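You operate a simulated robot arm through the tools that you are given. There is no shell and no other tool. Be economical: measure what you need, move in short steps, check, and stop when the job is done.

Carry out the task below with a simulated robot arm. There is one attempt and no reset: what you move stays moved.

Task
Put the sample roll from the stacker bench top on top of the large core plug there.
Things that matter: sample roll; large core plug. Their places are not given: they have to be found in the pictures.

Only the result counts: the job must be done as asked and must still hold three seconds after the hand-in. Knocking over, shifting, dropping, spilling or breaking anything else fails it.

Robot
A 6-joint arm with a two-finger parallel gripper, fixed in place. Base frame: the origin is at the foot of the arm, x ahead of it, y to its left, z up; the work surface is at about z = 0. Lengths are in mm, angles in rad, forces in N, time in s.
With the tool pointing down near the work surface it reaches from about 140 to 580 mm from the base axis. Its first joint turns from -1.152 to 1.152 rad. Payload 2.1 kg.
Tool frame: the origin (TCP) lies between the finger pads and is the grasp point; the fingertips stand 30 mm ahead of it; z points along the fingers, y is the line along which they close. The gripper opens to 94 mm. The fingers are 28 mm wide and 10 mm thick; the gripper's body (50 by 96 mm) begins 55 mm behind the TCP.
Orientation is told as [roll, pitch, yaw] about the base's x, y, z axes, in that order, counted from this pose: with the fingers straight down and closing along the base's y, the tool's x points along the base's -x, its y along +y and its z along -z.

Tools
- The arm moves only by the tool send_rows. Its argument "series" is a list of rows, each an object (a shift or turn left out is 0, a gripper value left out holds the last) with "dp": the shift along the base's x, y, z in units of 50 mm (1.0 is 50 mm), a list of three; "rot": the turn, a rotation vector about the base's x, y, z in units of 8 degrees (1.0 is 8 degrees), a list of three; "jaw": the finger opening in m, from 0 to 0.094. In form: [{"dp": [x, y, z], "rot": [rx, ry, rz], "jaw": jaw}, ...]. A call has 1 to 20 rows; each row shifts and turns the commanded pose from where the row before left it. A call with a number of a shift or a turn outside -1 to 1 is refused whole. Rows are played at 5 a second. More than 50 mm and 0.15 rad between two rows, or a gripper value outside its range, and nothing of the call is played. Where a pose cannot be reached the arm comes as near as it can. A force on the tool above 40 N (or 10 N above the force at the start of the call, whichever is more), or a blocked arm, ends the call early, and 0.2 s more pass. Each finger travels about 72 mm/s and halts on what it meets, pressing with about 39 N; the grip force reading is that of the motor and also rises with nothing between the fingers. The clock runs only during rows and for 0.2 s after the last one: add rows that do not move to give the fingers time. It gives the time, the measured TCP pose, the force on the tool (base axes), the opening and the grip force at its end, in the units of the frame above (readings bear some noise), and new pictures: "views" is both (left out), scene, wrist or none.
- Cameras (640 x 400 px; columns grow to the right, rows downward): "scene" is fixed at [33, -361.7, 475.1]; the picture's right is [0.92, -0.40, 0.00], its down [-0.26, -0.60, -0.75] and it looks along [0.30, 0.69, -0.66] (base axes); focal length 299 px, centre (320, 200). "wrist" rides on the gripper at [76, 14, -103] in the tool frame; the picture's right is [-0.18, 0.98, 0.00], its down [-0.75, -0.14, -0.64] and it looks along [-0.63, -0.12, 0.77] (tool axes); focal length 243 px, centre (320, 200).
- pixel_to_xyz(camera, pixels): for up to 12 pixels [column, row] of the newest picture of that camera ("zoom" is the newest enlarged one), the place [x, y, z] in the base frame of the surface seen there, good to about 2 mm. No time passes.
- enlarge(camera, box): a new picture of the part [left, top, right, bottom] of that camera's present view, enlarged. No time passes.
- hand_in(): hands the job in; it is judged then, once.

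Work in short steps. Measure before you move; look again where a grasp or a placing could have gone wrong, and mend it. You have 60 turns and 170 pictures in all, those below and enlarged ones among them. Open the gripper and draw the arm clear of the work before you hand the job in, unless the task says otherwise; then end with one line.

The tools are called after ">>>" as name(argument=value, ...) on one line, values as JSON. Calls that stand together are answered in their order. send_rows: Moves the arm, as the interface text tells. Its arguments: {"type":"object","properties":{"series":{"type":"array"},"views":{"type":"string","enum":["both","scene","wrist","none"]}},"required":["series"]} The other tools are called the same way: pixel_to_xyz (camera, pixels) gives the place of the surface under pixels of a picture; enlarge (camera, box) takes an enlarged picture of a part of a camera's view; hand_in () hands the job in.

At the start:

```text
t: 0.0
position: [386.6, 26.1, 257.3]
tool_rot: [-0.002, -0.002, 0.0]
contact_force: [-0.9, -0.2, -0.4]
opening: 94.1
grip_force: 0.2
```

scene: 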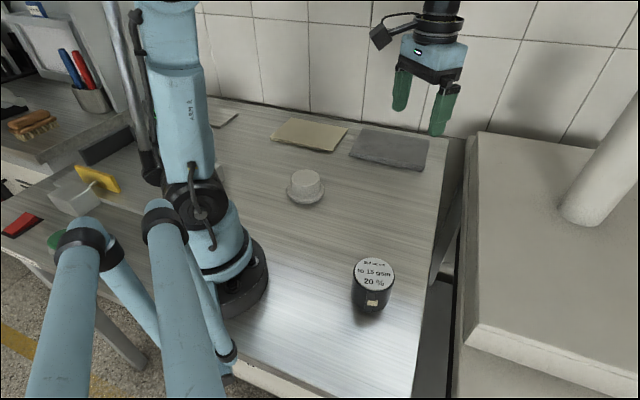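
wrist: 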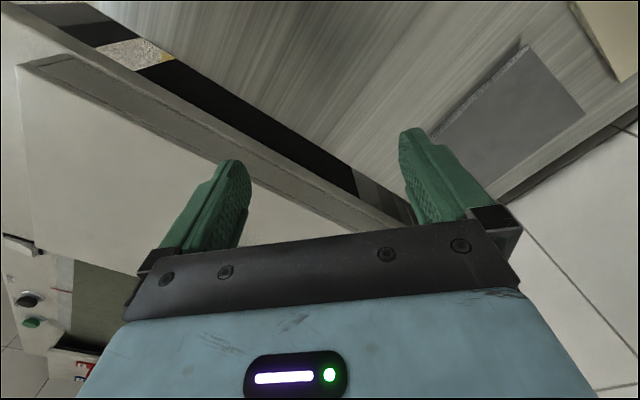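

The scene shows a grey capped plug near (305,187) and a black labelled cylinder near (373,285). I enlarge to tell which objects are which.

>>> enlarge(camera="scene", box=[255, 150, 355, 220])

>>> enlarge(camera="scene", box=[320, 240, 430, 330])

>>> enlarge(camera="scene", box=[0, 80, 250, 260])

>>> pixel_to_xyz(camera="scene", pixels=[[305, 177], [292, 193], [305, 198], [318, 195], [305, 205], [373, 272], [356, 268], [393, 268], [374, 260], [373, 285], [371, 306], [340, 240]])

```text
5.71 times, centred on (305, 185) of scene
```

zoom: 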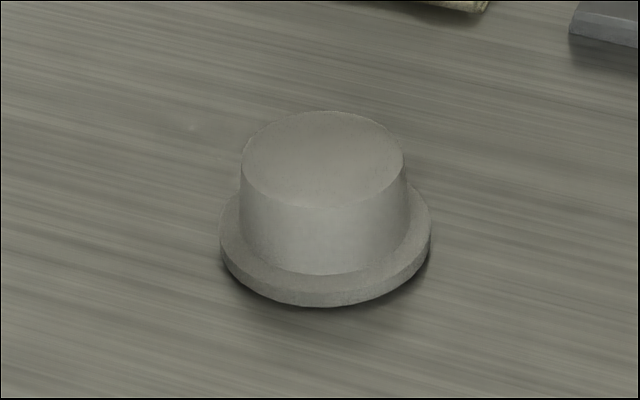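

```text
4.44 times, centred on (375, 285) of scene
```

zoom: 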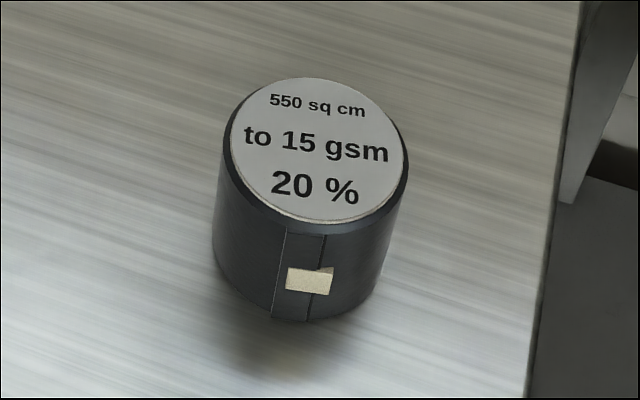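

```text
2.22 times, centred on (125, 170) of scene
```

zoom: 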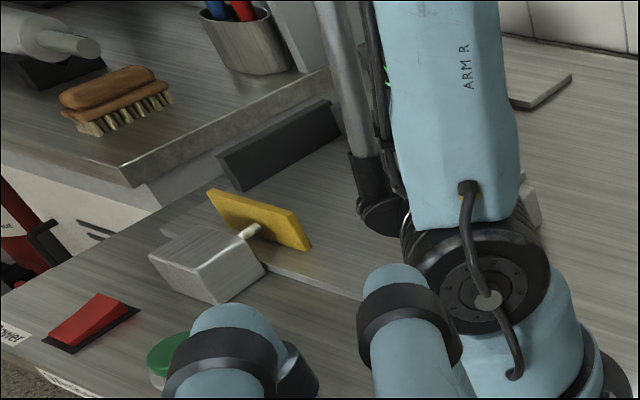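

```text
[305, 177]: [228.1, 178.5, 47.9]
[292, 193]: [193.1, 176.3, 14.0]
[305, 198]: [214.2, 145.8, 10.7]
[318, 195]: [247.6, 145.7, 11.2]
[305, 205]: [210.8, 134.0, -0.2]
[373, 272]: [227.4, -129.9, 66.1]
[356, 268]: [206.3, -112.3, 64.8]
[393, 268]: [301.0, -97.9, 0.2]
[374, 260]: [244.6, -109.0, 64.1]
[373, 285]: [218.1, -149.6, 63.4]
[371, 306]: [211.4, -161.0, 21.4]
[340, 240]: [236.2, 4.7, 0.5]
```

The labelled black cylinder looks like the roll; something light is hidden behind the arm near (222,175). I rotate and shift the arm back over the bench to look from other angles.

>>> send_rows(series=[{"dp": [-0.8, -0.8, 0.6]}, {"dp": [-0.8, -0.8, 0.6]}, {"dp": [-0.4, -0.8, 0.5]}, {"dp": [0, -0.8, 0]}, {}])

```text
refused: row 1 steps farther than a row can; nothing moved
```

The row was longer than 50 mm in norm; I use smaller ones.

>>> send_rows(series=[{"dp": [-0.5, -0.6, 0.4]}, {"dp": [-0.5, -0.6, 0.4]}, {"dp": [-0.5, -0.6, 0.4]}, {"dp": [-0.5, -0.6, 0]}, {"dp": [-0.4, -0.6, 0]}, {}])

```text
t: 1.4
position: [267.7, -124.5, 316.3]
tool_rot: [0.0, -0.002, 0.0]
contact_force: [0.5, -0.3, 0.0]
opening: 94.1
grip_force: 0.0
```

scene: 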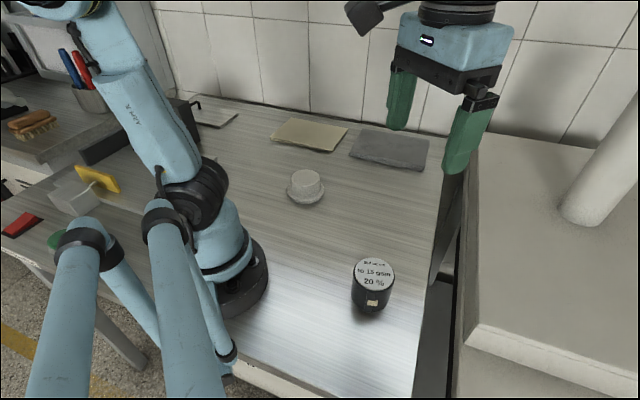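
wrist: 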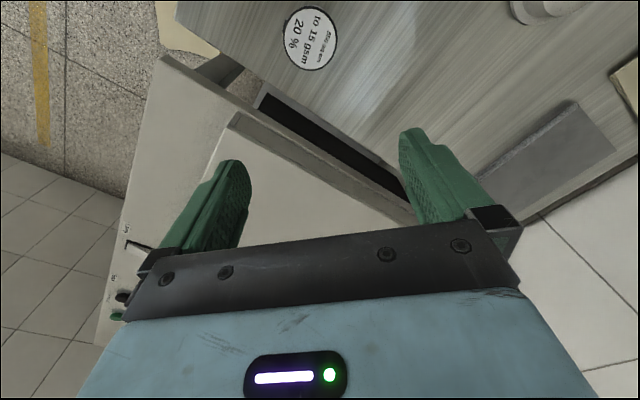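

Now more of the bench is visible behind the arm. I zoom there and on the roll to measure.

>>> enlarge(camera="scene", box=[160, 80, 260, 200])

>>> enlarge(camera="wrist", box=[260, 0, 370, 80])

>>> pixel_to_xyz(camera="wrist", pixels=[[310, 38], [286, 38], [334, 38], [310, 10], [310, 67], [520, 10], [532, 22]])

```text
3.33 times, centred on (210, 140) of scene
```

zoom: 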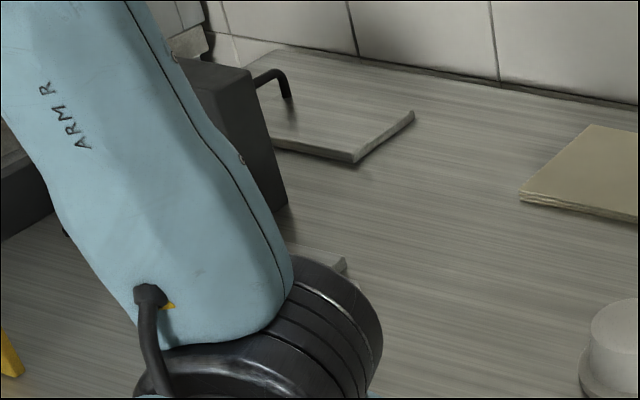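

```text
5.00 times, centred on (315, 40) of wrist
```

zoom: 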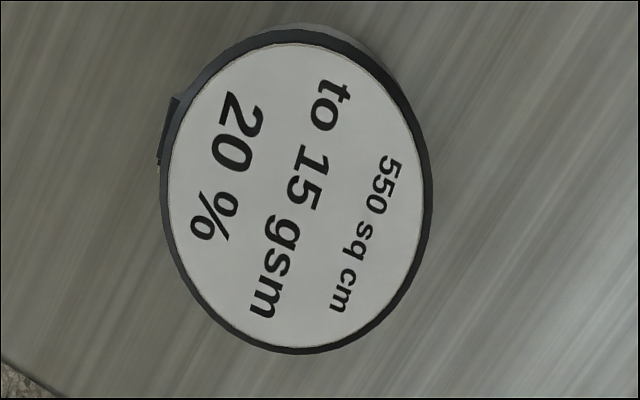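

```text
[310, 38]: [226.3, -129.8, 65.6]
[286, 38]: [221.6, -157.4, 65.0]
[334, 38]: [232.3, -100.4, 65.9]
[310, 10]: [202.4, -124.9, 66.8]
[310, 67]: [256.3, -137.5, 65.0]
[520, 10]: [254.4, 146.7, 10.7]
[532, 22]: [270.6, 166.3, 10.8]
```

The roll is about 58–60 mm across, top at z≈66, centre ≈(228,−129), with its tab toward (−0.46,−0.89), so I want yaw ≈ +63°. I turn the yaw and move left to see the half-hidden object near scene (216,160).

>>> send_rows(series=[{"dp": [-0.17, 0.41, 0], "rot": [0, 0, 1]}, {"dp": [-0.17, 0.41, 0], "rot": [0, 0, 1]}, {"dp": [-0.17, 0.41, 0], "rot": [0, 0, 1]}, {"dp": [-0.17, 0.41, 0], "rot": [0, 0, 1]}, {"dp": [-0.17, 0.41, 0], "rot": [0, 0, 1]}, {"dp": [-0.17, 0.41, 0], "rot": [0, 0, 1]}, {"dp": [-0.17, 0.41, 0], "rot": [0, 0, 1]}, {"dp": [-0.17, 0.41, 0], "rot": [0, 0, 1]}, {}])

```text
t: 3.4
position: [197.5, 39.5, 317.4]
tool_rot: [0.001, -0.003, 1.118]
contact_force: [-0.5, -0.5, 0.2]
opening: 93.9
grip_force: 0.0
```

scene: 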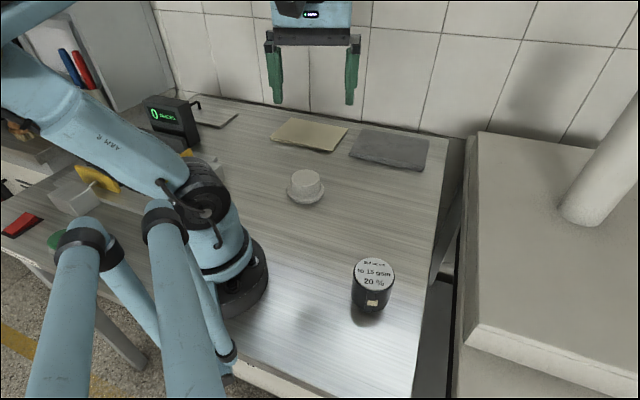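
wrist: 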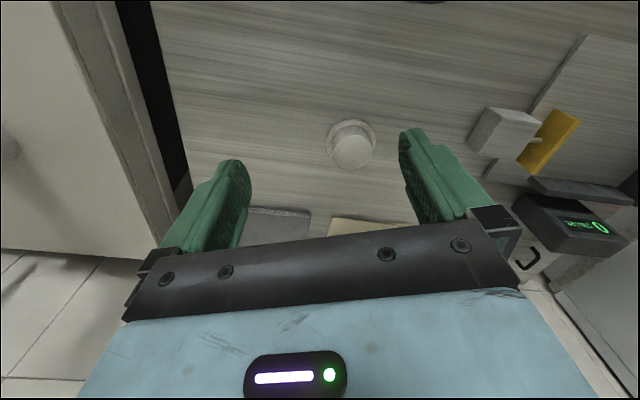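

The hidden thing is a second grey block with a yellow plate; there's one plug on the bench in view. I zoom on both and measure the plug.

>>> enlarge(camera="wrist", box=[300, 100, 400, 190])

>>> enlarge(camera="wrist", box=[440, 60, 640, 200])

>>> pixel_to_xyz(camera="wrist", pixels=[[351, 149], [333, 149], [369, 149], [351, 138], [351, 166], [328, 140], [375, 140], [350, 121], [505, 120]])

```text
4.44 times, centred on (350, 145) of wrist
```

zoom: 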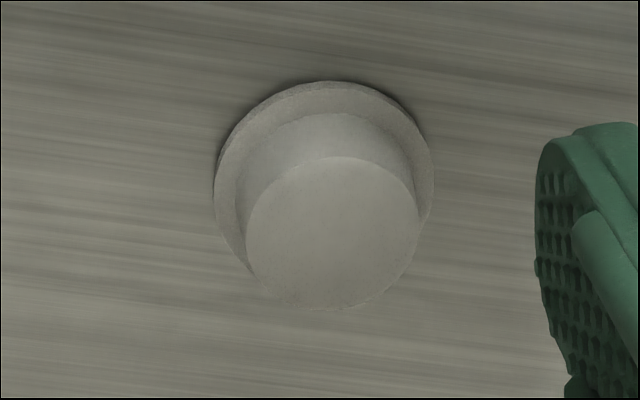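

```text
2.86 times, centred on (540, 130) of wrist
```

zoom: 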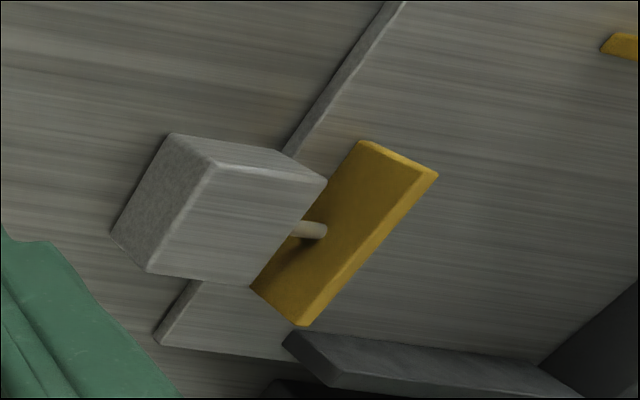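

```text
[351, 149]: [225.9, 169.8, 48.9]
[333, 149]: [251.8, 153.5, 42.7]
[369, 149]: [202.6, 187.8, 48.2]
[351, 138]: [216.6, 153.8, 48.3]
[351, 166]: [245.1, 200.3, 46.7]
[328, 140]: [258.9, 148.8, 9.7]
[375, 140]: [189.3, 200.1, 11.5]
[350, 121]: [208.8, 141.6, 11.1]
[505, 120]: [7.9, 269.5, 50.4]
```

Only one core plug is present. I measure its top rim in the wrist view more closely.

>>> pixel_to_xyz(camera="wrist", pixels=[[353, 152], [335, 153], [370, 151], [352, 137], [354, 168], [341, 141], [365, 163], [341, 164], [366, 140]])

>>> pixel_to_xyz(camera="scene", pixels=[[354, 274], [392, 276], [373, 259], [372, 291], [360, 263], [386, 263], [358, 284], [388, 286]])

>>> enlarge(camera="scene", box=[345, 250, 405, 320])

```text
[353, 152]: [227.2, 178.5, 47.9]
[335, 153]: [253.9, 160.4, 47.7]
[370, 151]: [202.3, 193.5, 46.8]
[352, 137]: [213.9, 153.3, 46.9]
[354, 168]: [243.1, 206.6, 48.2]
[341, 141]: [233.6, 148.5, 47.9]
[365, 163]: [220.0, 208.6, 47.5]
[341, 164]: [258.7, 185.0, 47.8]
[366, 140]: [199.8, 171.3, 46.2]
```

```text
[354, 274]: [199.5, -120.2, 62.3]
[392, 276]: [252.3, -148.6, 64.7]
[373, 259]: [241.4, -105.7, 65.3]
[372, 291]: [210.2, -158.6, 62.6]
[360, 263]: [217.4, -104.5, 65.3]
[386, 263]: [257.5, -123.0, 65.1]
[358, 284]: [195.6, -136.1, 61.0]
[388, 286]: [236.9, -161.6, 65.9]
```

```text
5.71 times, centred on (375, 285) of scene
```

zoom: 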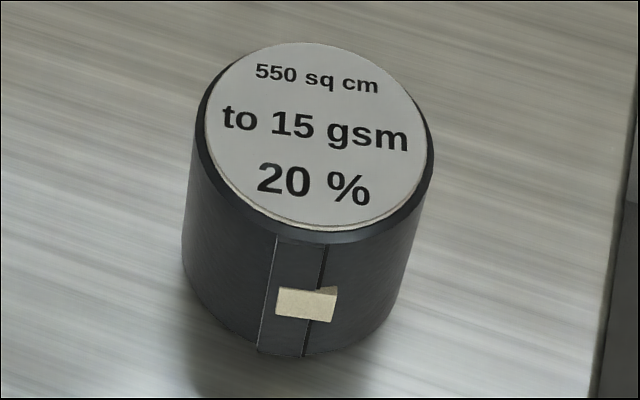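

Plug top centre ≈(228,178.5), z≈47.5, ~61 mm across; roll centre ≈(226.5,−132), ~63 mm across, top z≈66. I move above the roll.

>>> send_rows(series=[{"dp": [0.116, -0.686, -0.6], "jaw": 0.094}, {"dp": [0.116, -0.686, -0.6]}, {"dp": [0.116, -0.686, -0.6]}, {"dp": [0.116, -0.686, -0.6]}, {"dp": [0.116, -0.686, -0.6]}, {}])

```text
t: 4.8
position: [226.3, -131.6, 167.0]
tool_rot: [-0.001, -0.003, 1.117]
contact_force: [0.7, 0.0, 0.9]
opening: 94.1
grip_force: 0.0
```

scene: 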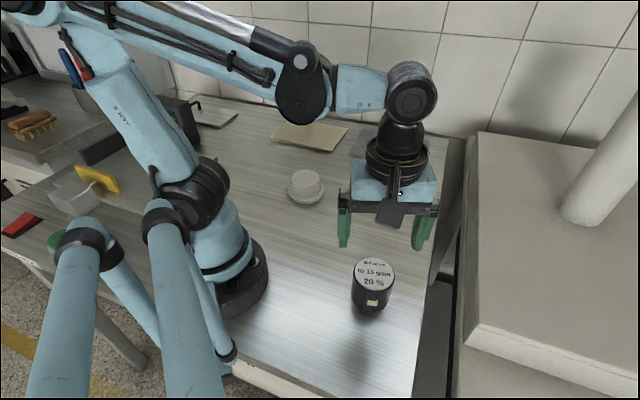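
wrist: 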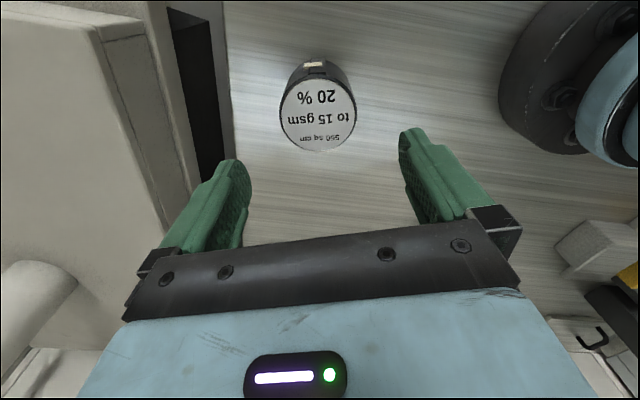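

The roll sits centred between the fingers at wrist (318,113). I refine its centre before going down.

>>> pixel_to_xyz(camera="wrist", pixels=[[283, 114], [354, 114], [317, 82], [320, 149], [294, 90], [343, 139], [293, 139], [343, 90]])

>>> enlarge(camera="wrist", box=[260, 50, 380, 160])

```text
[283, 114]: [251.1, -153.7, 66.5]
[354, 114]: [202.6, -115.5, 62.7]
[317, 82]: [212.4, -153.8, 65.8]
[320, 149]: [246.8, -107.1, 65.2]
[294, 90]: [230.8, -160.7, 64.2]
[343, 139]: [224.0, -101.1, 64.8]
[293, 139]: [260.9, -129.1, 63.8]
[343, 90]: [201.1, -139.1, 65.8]
```

```text
3.64 times, centred on (320, 105) of wrist
```

zoom: 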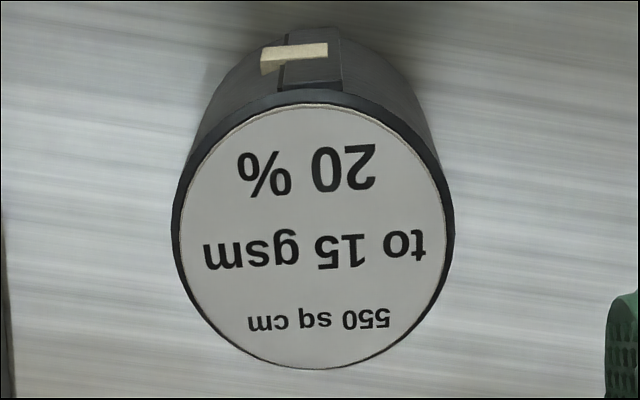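

Refined centre ≈(228.5,−132.5). I go down to TCP z≈45 with open fingers.

>>> send_rows(series=[{"dp": [0.04, -0.02, -0.6]}, {"dp": [0, 0, -0.6]}, {"dp": [0, 0, -0.6]}, {"dp": [0, 0, -0.6]}, {}])

```text
t: 6.0
position: [230.1, -134.7, 46.7]
tool_rot: [0.0, -0.002, 1.118]
contact_force: [0.7, -0.2, 0.3]
opening: 93.9
grip_force: 0.0
```

scene: 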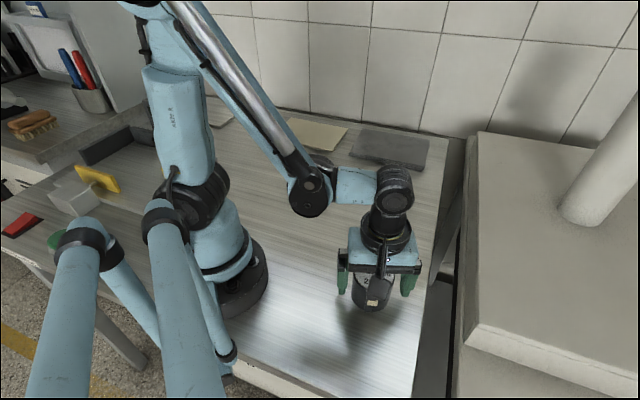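
wrist: 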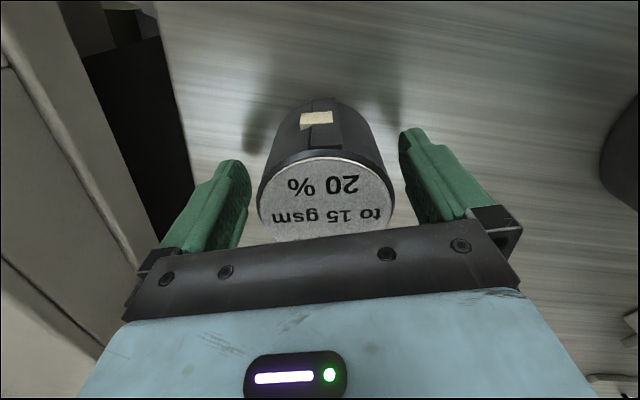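

The roll stands between the pads with the tab clear of them. I close the fingers.

>>> send_rows(series=[{"jaw": 0.07}, {"jaw": 0.055}, {"jaw": 0.045}, {}, {}])

```text
t: 7.2
position: [229.5, -135.4, 48.1]
tool_rot: [0.0, -0.001, 1.116]
contact_force: [0.4, 0.2, 0.2]
opening: 69.8
grip_force: 38.5
```

scene: 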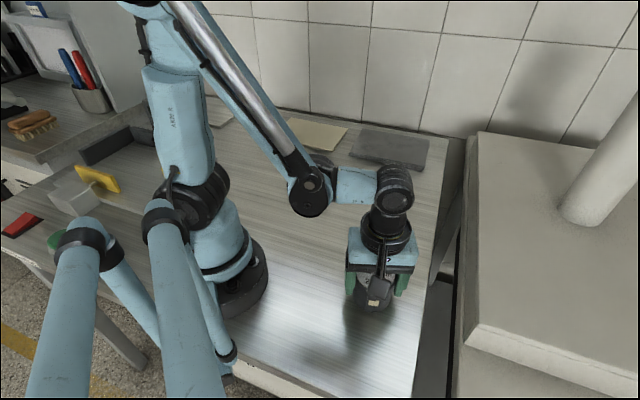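
wrist: 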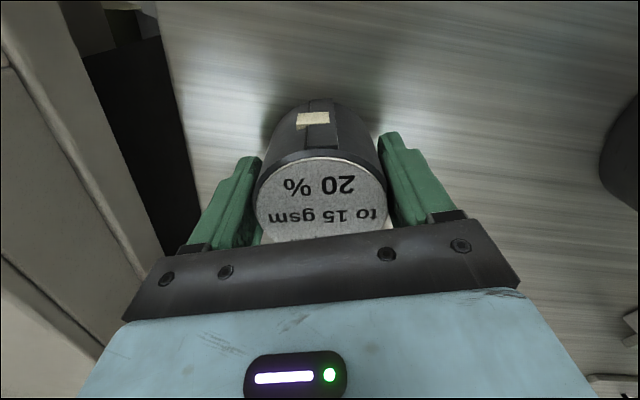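

Held at 69.8 mm. I lift a little first and check for slip or weight.

>>> send_rows(series=[{"dp": [0, 0, 0.2]}, {"dp": [0, 0, 0.4]}, {"dp": [0, 0, 0.6]}, {}])

```text
t: 8.2
position: [230.2, -134.6, 107.7]
tool_rot: [0.0, -0.001, 1.115]
contact_force: [-0.2, -0.4, -1.1]
opening: 69.5
grip_force: 38.5
```

scene: 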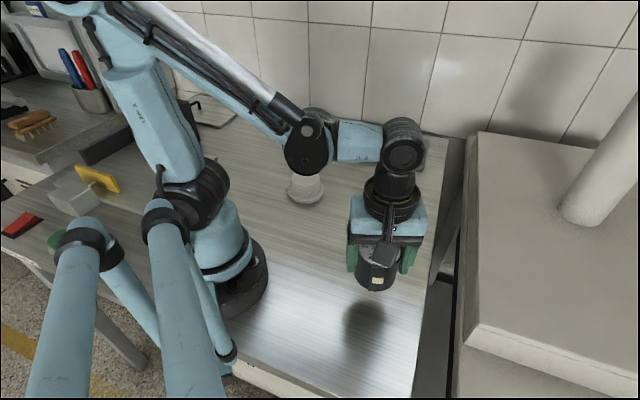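
wrist: 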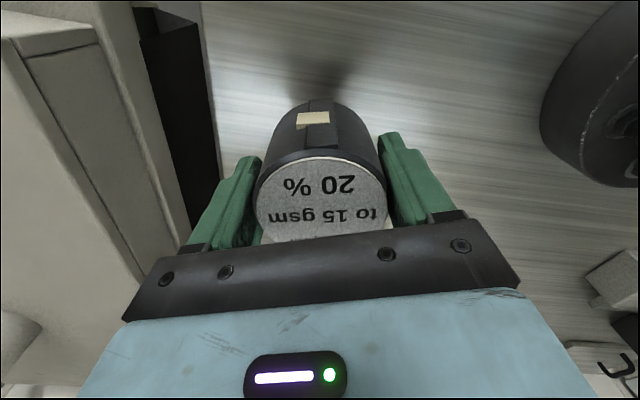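

Lifted cleanly. I measure where the roll's rim lies relative to the TCP.

>>> pixel_to_xyz(camera="wrist", pixels=[[320, 160], [322, 185], [262, 205], [380, 205], [280, 173], [362, 173], [268, 190], [375, 190]])

>>> enlarge(camera="scene", box=[335, 220, 435, 300])

```text
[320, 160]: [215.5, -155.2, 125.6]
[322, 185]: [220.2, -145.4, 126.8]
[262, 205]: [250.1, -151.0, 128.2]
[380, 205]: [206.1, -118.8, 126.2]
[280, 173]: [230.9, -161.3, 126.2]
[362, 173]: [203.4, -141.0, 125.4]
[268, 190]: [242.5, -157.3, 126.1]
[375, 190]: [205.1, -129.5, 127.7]
```

```text
5.00 times, centred on (385, 260) of scene
```

zoom: 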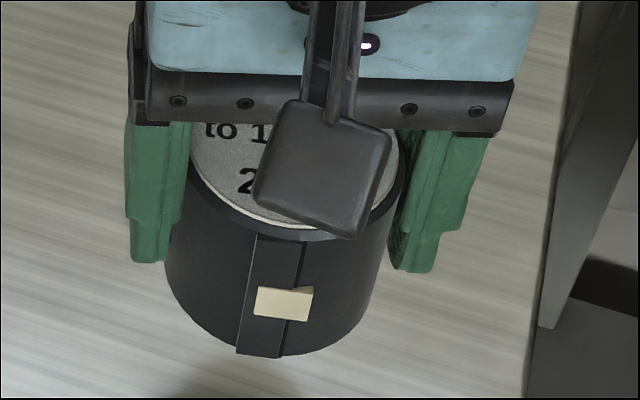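

Fitted roll centre is about (+0.5,+2.5) from the TCP, and its bottom is ~47 mm below the TCP. I raise and carry it to above the plug, target TCP (227.5,176).

>>> send_rows(series=[{"dp": [0, 0, 0.5]}, {"dp": [0, 0, 0.4]}, {"dp": [-0.005, 0.4, 0]}, {"dp": [-0.005, 0.6, 0]}, {"dp": [-0.005, 0.65, 0]}, {"dp": [-0.005, 0.65, 0]}, {"dp": [-0.005, 0.65, 0]}, {"dp": [-0.005, 0.65, 0]}, {"dp": [-0.005, 0.65, 0]}, {"dp": [-0.005, 0.65, 0]}, {"dp": [-0.005, 0.65, 0]}, {"dp": [-0.005, 0.45, 0]}, {"dp": [0, 0.2, 0]}, {}, {}])

```text
t: 11.4
position: [225.7, 175.9, 153.2]
tool_rot: [0.001, -0.002, 1.118]
contact_force: [-0.3, 0.0, -0.7]
opening: 69.4
grip_force: 39.2
```

scene: 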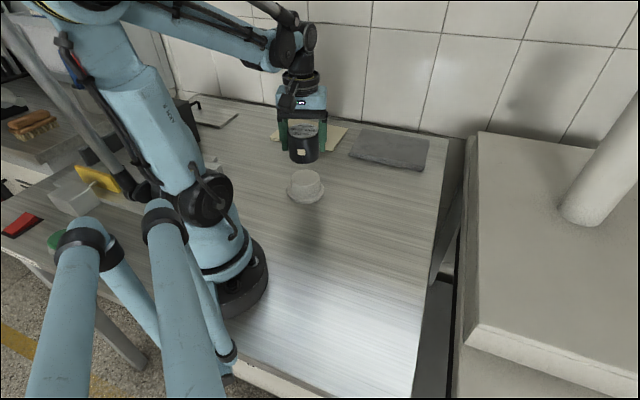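
wrist: 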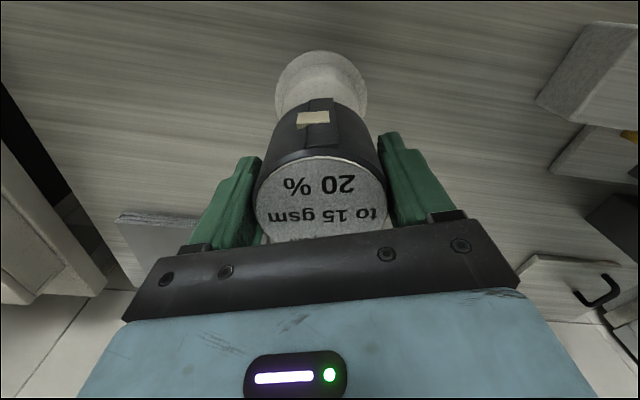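

The roll hangs over the plug, now unobstructed in the scene view. I correct x by +2 and go down to leave about 5 mm, then look.

>>> send_rows(series=[{"dp": [0.02, 0, -0.4]}, {"dp": [0.02, 0, -0.4]}, {"dp": [0, 0, -0.2]}, {}])

>>> enlarge(camera="scene", box=[255, 110, 355, 220])

>>> enlarge(camera="wrist", box=[240, 50, 400, 170])

```text
t: 12.4
position: [231.3, 174.8, 103.6]
tool_rot: [0.002, -0.002, 1.116]
contact_force: [0.3, 0.6, -1.9]
opening: 69.3
grip_force: 39.1
```

scene: 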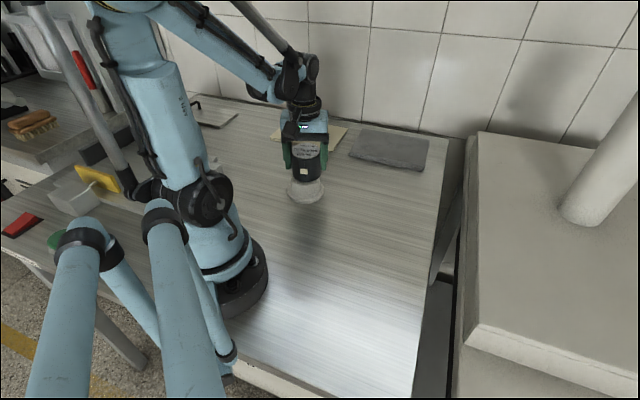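
wrist: 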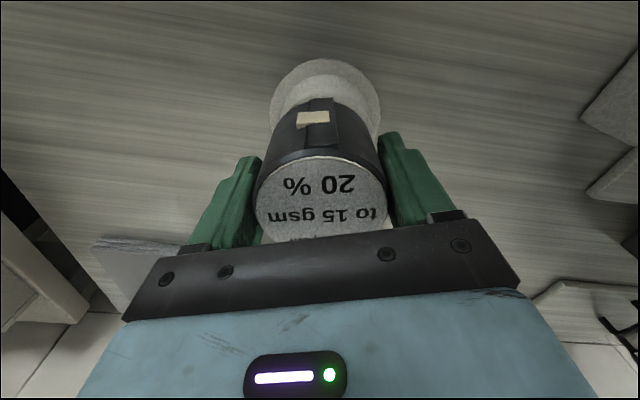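

```text
3.64 times, centred on (305, 165) of scene
```

zoom: 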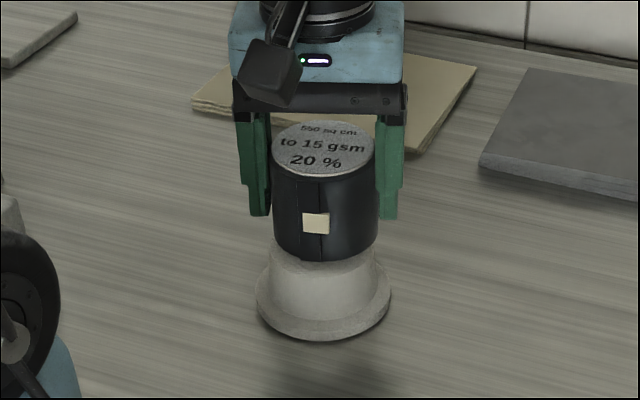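

```text
3.33 times, centred on (320, 110) of wrist
```

zoom: 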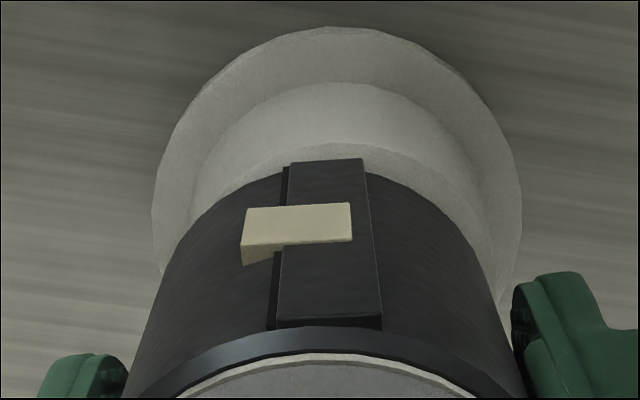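

Measured TCP x is 231.3, a bit over the target. I measure the roll's lower edge and the plug's visible rim in the wrist zoom.

>>> pixel_to_xyz(camera="zoom", pixels=[[270, 180], [400, 182], [200, 228], [470, 240], [340, 152], [270, 162], [400, 160], [325, 162], [322, 30]])

>>> pixel_to_xyz(camera="scene", pixels=[[305, 180], [295, 178], [316, 177], [306, 183]])

```text
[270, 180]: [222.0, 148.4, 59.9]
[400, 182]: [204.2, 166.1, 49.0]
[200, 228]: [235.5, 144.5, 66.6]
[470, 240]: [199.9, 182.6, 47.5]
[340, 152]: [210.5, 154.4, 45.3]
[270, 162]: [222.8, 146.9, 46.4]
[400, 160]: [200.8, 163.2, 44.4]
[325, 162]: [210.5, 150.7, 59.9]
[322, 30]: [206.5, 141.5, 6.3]
```

```text
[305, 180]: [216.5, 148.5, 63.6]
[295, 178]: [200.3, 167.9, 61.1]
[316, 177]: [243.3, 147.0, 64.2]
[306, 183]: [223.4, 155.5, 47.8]
```

The roll centre fits to ≈(231.7,178) against the plug's (228,178.5): I shift x by −3.5 mm, then lower in small steps.

>>> send_rows(series=[{"dp": [-0.07, 0.01, 0]}, {}, {"dp": [0, 0, -0.06]}, {"dp": [0, 0, -0.04]}, {}], views="both")

>>> enlarge(camera="scene", box=[265, 130, 345, 210])

```text
t: 13.6
position: [226.4, 176.2, 98.8]
tool_rot: [-0.001, -0.002, 1.117]
contact_force: [0.3, -0.3, -0.4]
opening: 69.3
grip_force: 38.7
```

scene: 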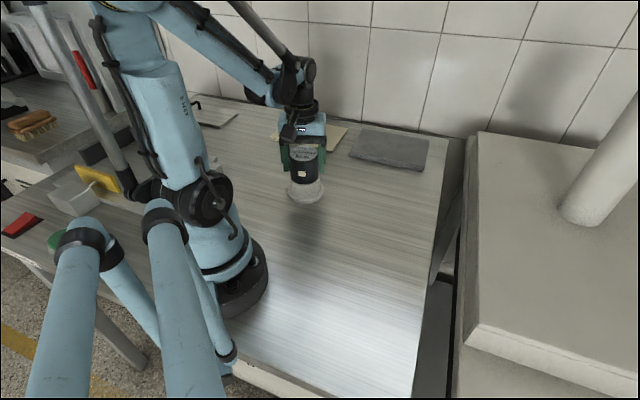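
wrist: 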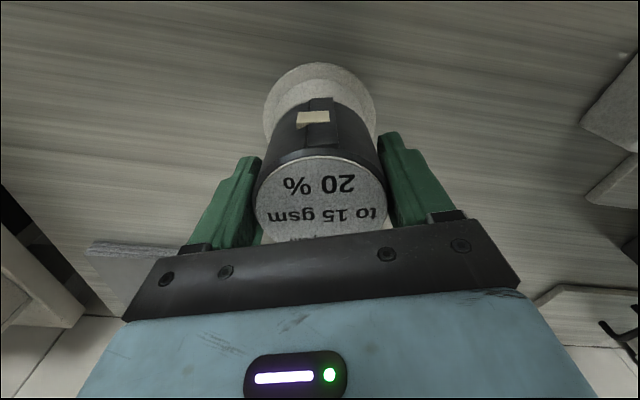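

```text
5.00 times, centred on (305, 170) of scene
```

zoom: 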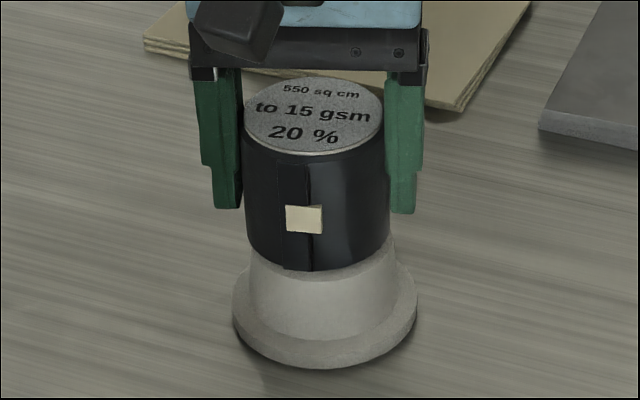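

Scene zoom suggests the roll is ≈1.5–2 mm too far left; I nudge x +1.5 mm and continue lowering by small steps to contact.

>>> send_rows(series=[{"dp": [0.03, 0, -0.02]}, {"dp": [0, 0, -0.02]}, {"dp": [0, 0, -0.02]}, {}], views="scene")

>>> enlarge(camera="scene", box=[265, 130, 345, 210])

```text
t: 14.6
position: [227.9, 177.0, 94.6]
tool_rot: [-0.001, -0.001, 1.118]
contact_force: [-3.4, -4.0, 19.7]
opening: 69.5
grip_force: 39.4
```

scene: 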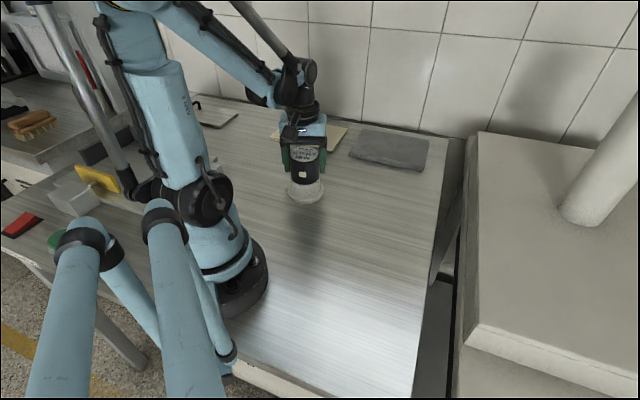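

```text
5.00 times, centred on (305, 170) of scene
```

zoom: 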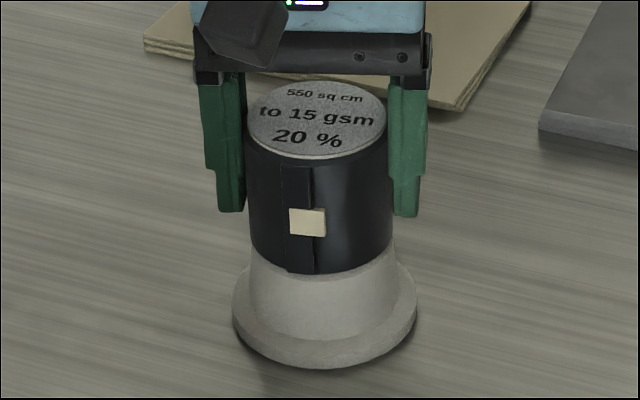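

Contact at about 20 N and the roll is centred over the plug (bottom 321 vs plug ~321). I ease up 1 mm to relieve the press, then open slowly.

>>> send_rows(series=[{"dp": [0, 0, 0.015]}, {}, {"jaw": 0.074}, {"jaw": 0.08}, {"jaw": 0.094}, {}, {}])

>>> enlarge(camera="scene", box=[265, 130, 345, 210])

```text
t: 16.2
position: [228.0, 177.6, 96.8]
tool_rot: [0.0, -0.002, 1.116]
contact_force: [0.3, 0.1, 0.0]
opening: 93.7
grip_force: 0.1
```

scene: 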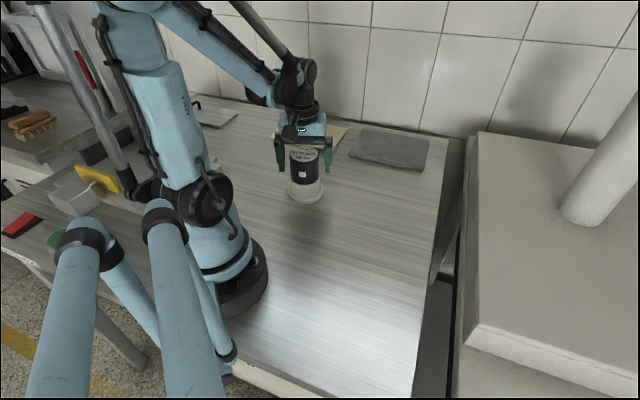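
wrist: 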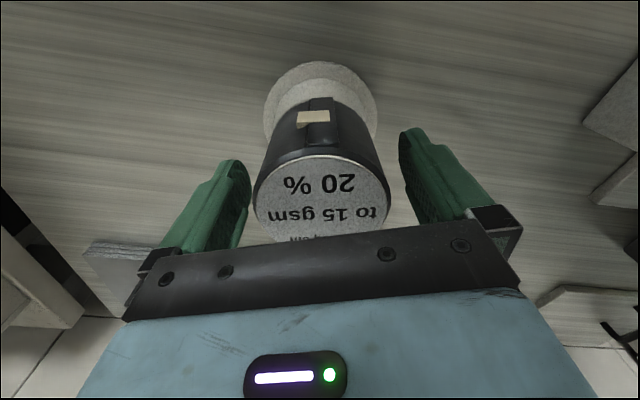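

```text
5.00 times, centred on (305, 170) of scene
```

zoom: 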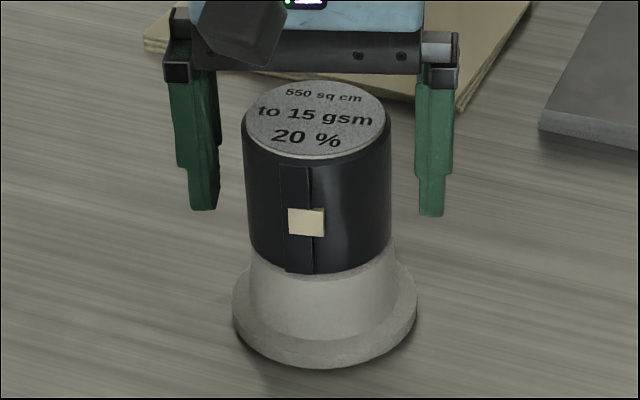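

The roll stands free on the plug with both fingers clear. I raise straight up, then back away.

>>> send_rows(series=[{"dp": [0, 0, 0.3]}, {"dp": [0, 0, 0.7]}, {"dp": [0, 0, 0.9]}, {"dp": [0, 0, 0.9]}, {"dp": [0, -0.6, 0.5]}, {"dp": [0, -0.8, 0]}, {"dp": [0, -0.8, 0]}, {"dp": [0, -0.8, 0]}, {}, {}])

>>> enlarge(camera="scene", box=[265, 130, 345, 210])

```text
t: 18.4
position: [227.1, 25.8, 261.3]
tool_rot: [0.0, -0.003, 1.116]
contact_force: [0.0, -0.1, -0.1]
opening: 94.1
grip_force: 0.0
```

scene: 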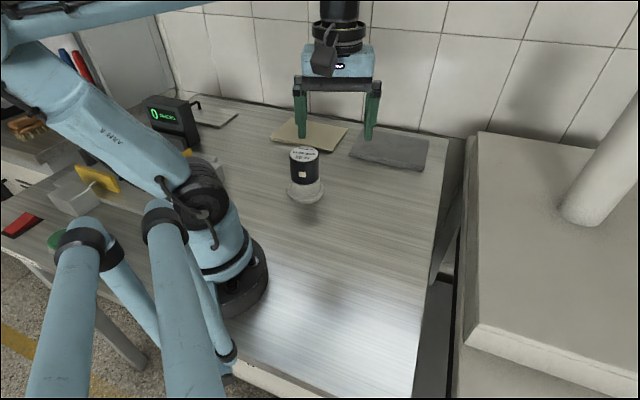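
wrist: 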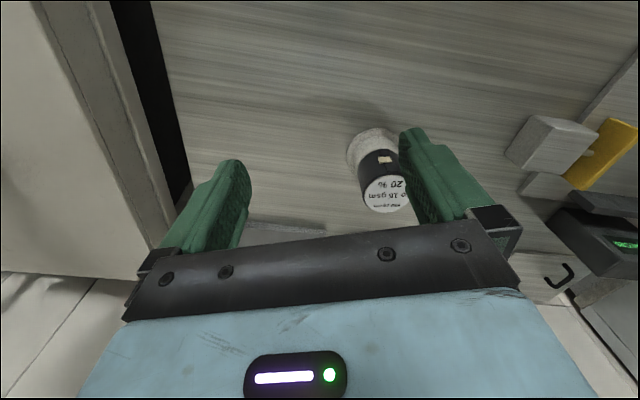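

```text
5.00 times, centred on (305, 170) of scene
```

zoom: 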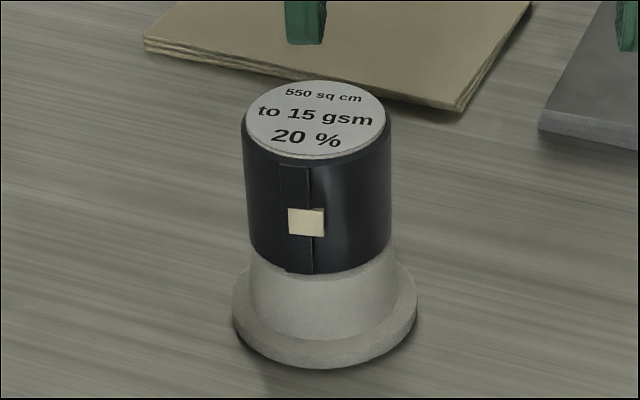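

The roll stands steady on the plug, and the arm is open and clear. I hand in.

>>> hand_in()

```text
The job is handed in.
```

The sample roll is standing centred and steady on top of the large core plug. The gripper is open and drawn clear, nothing else was touched, and the job is handed in.
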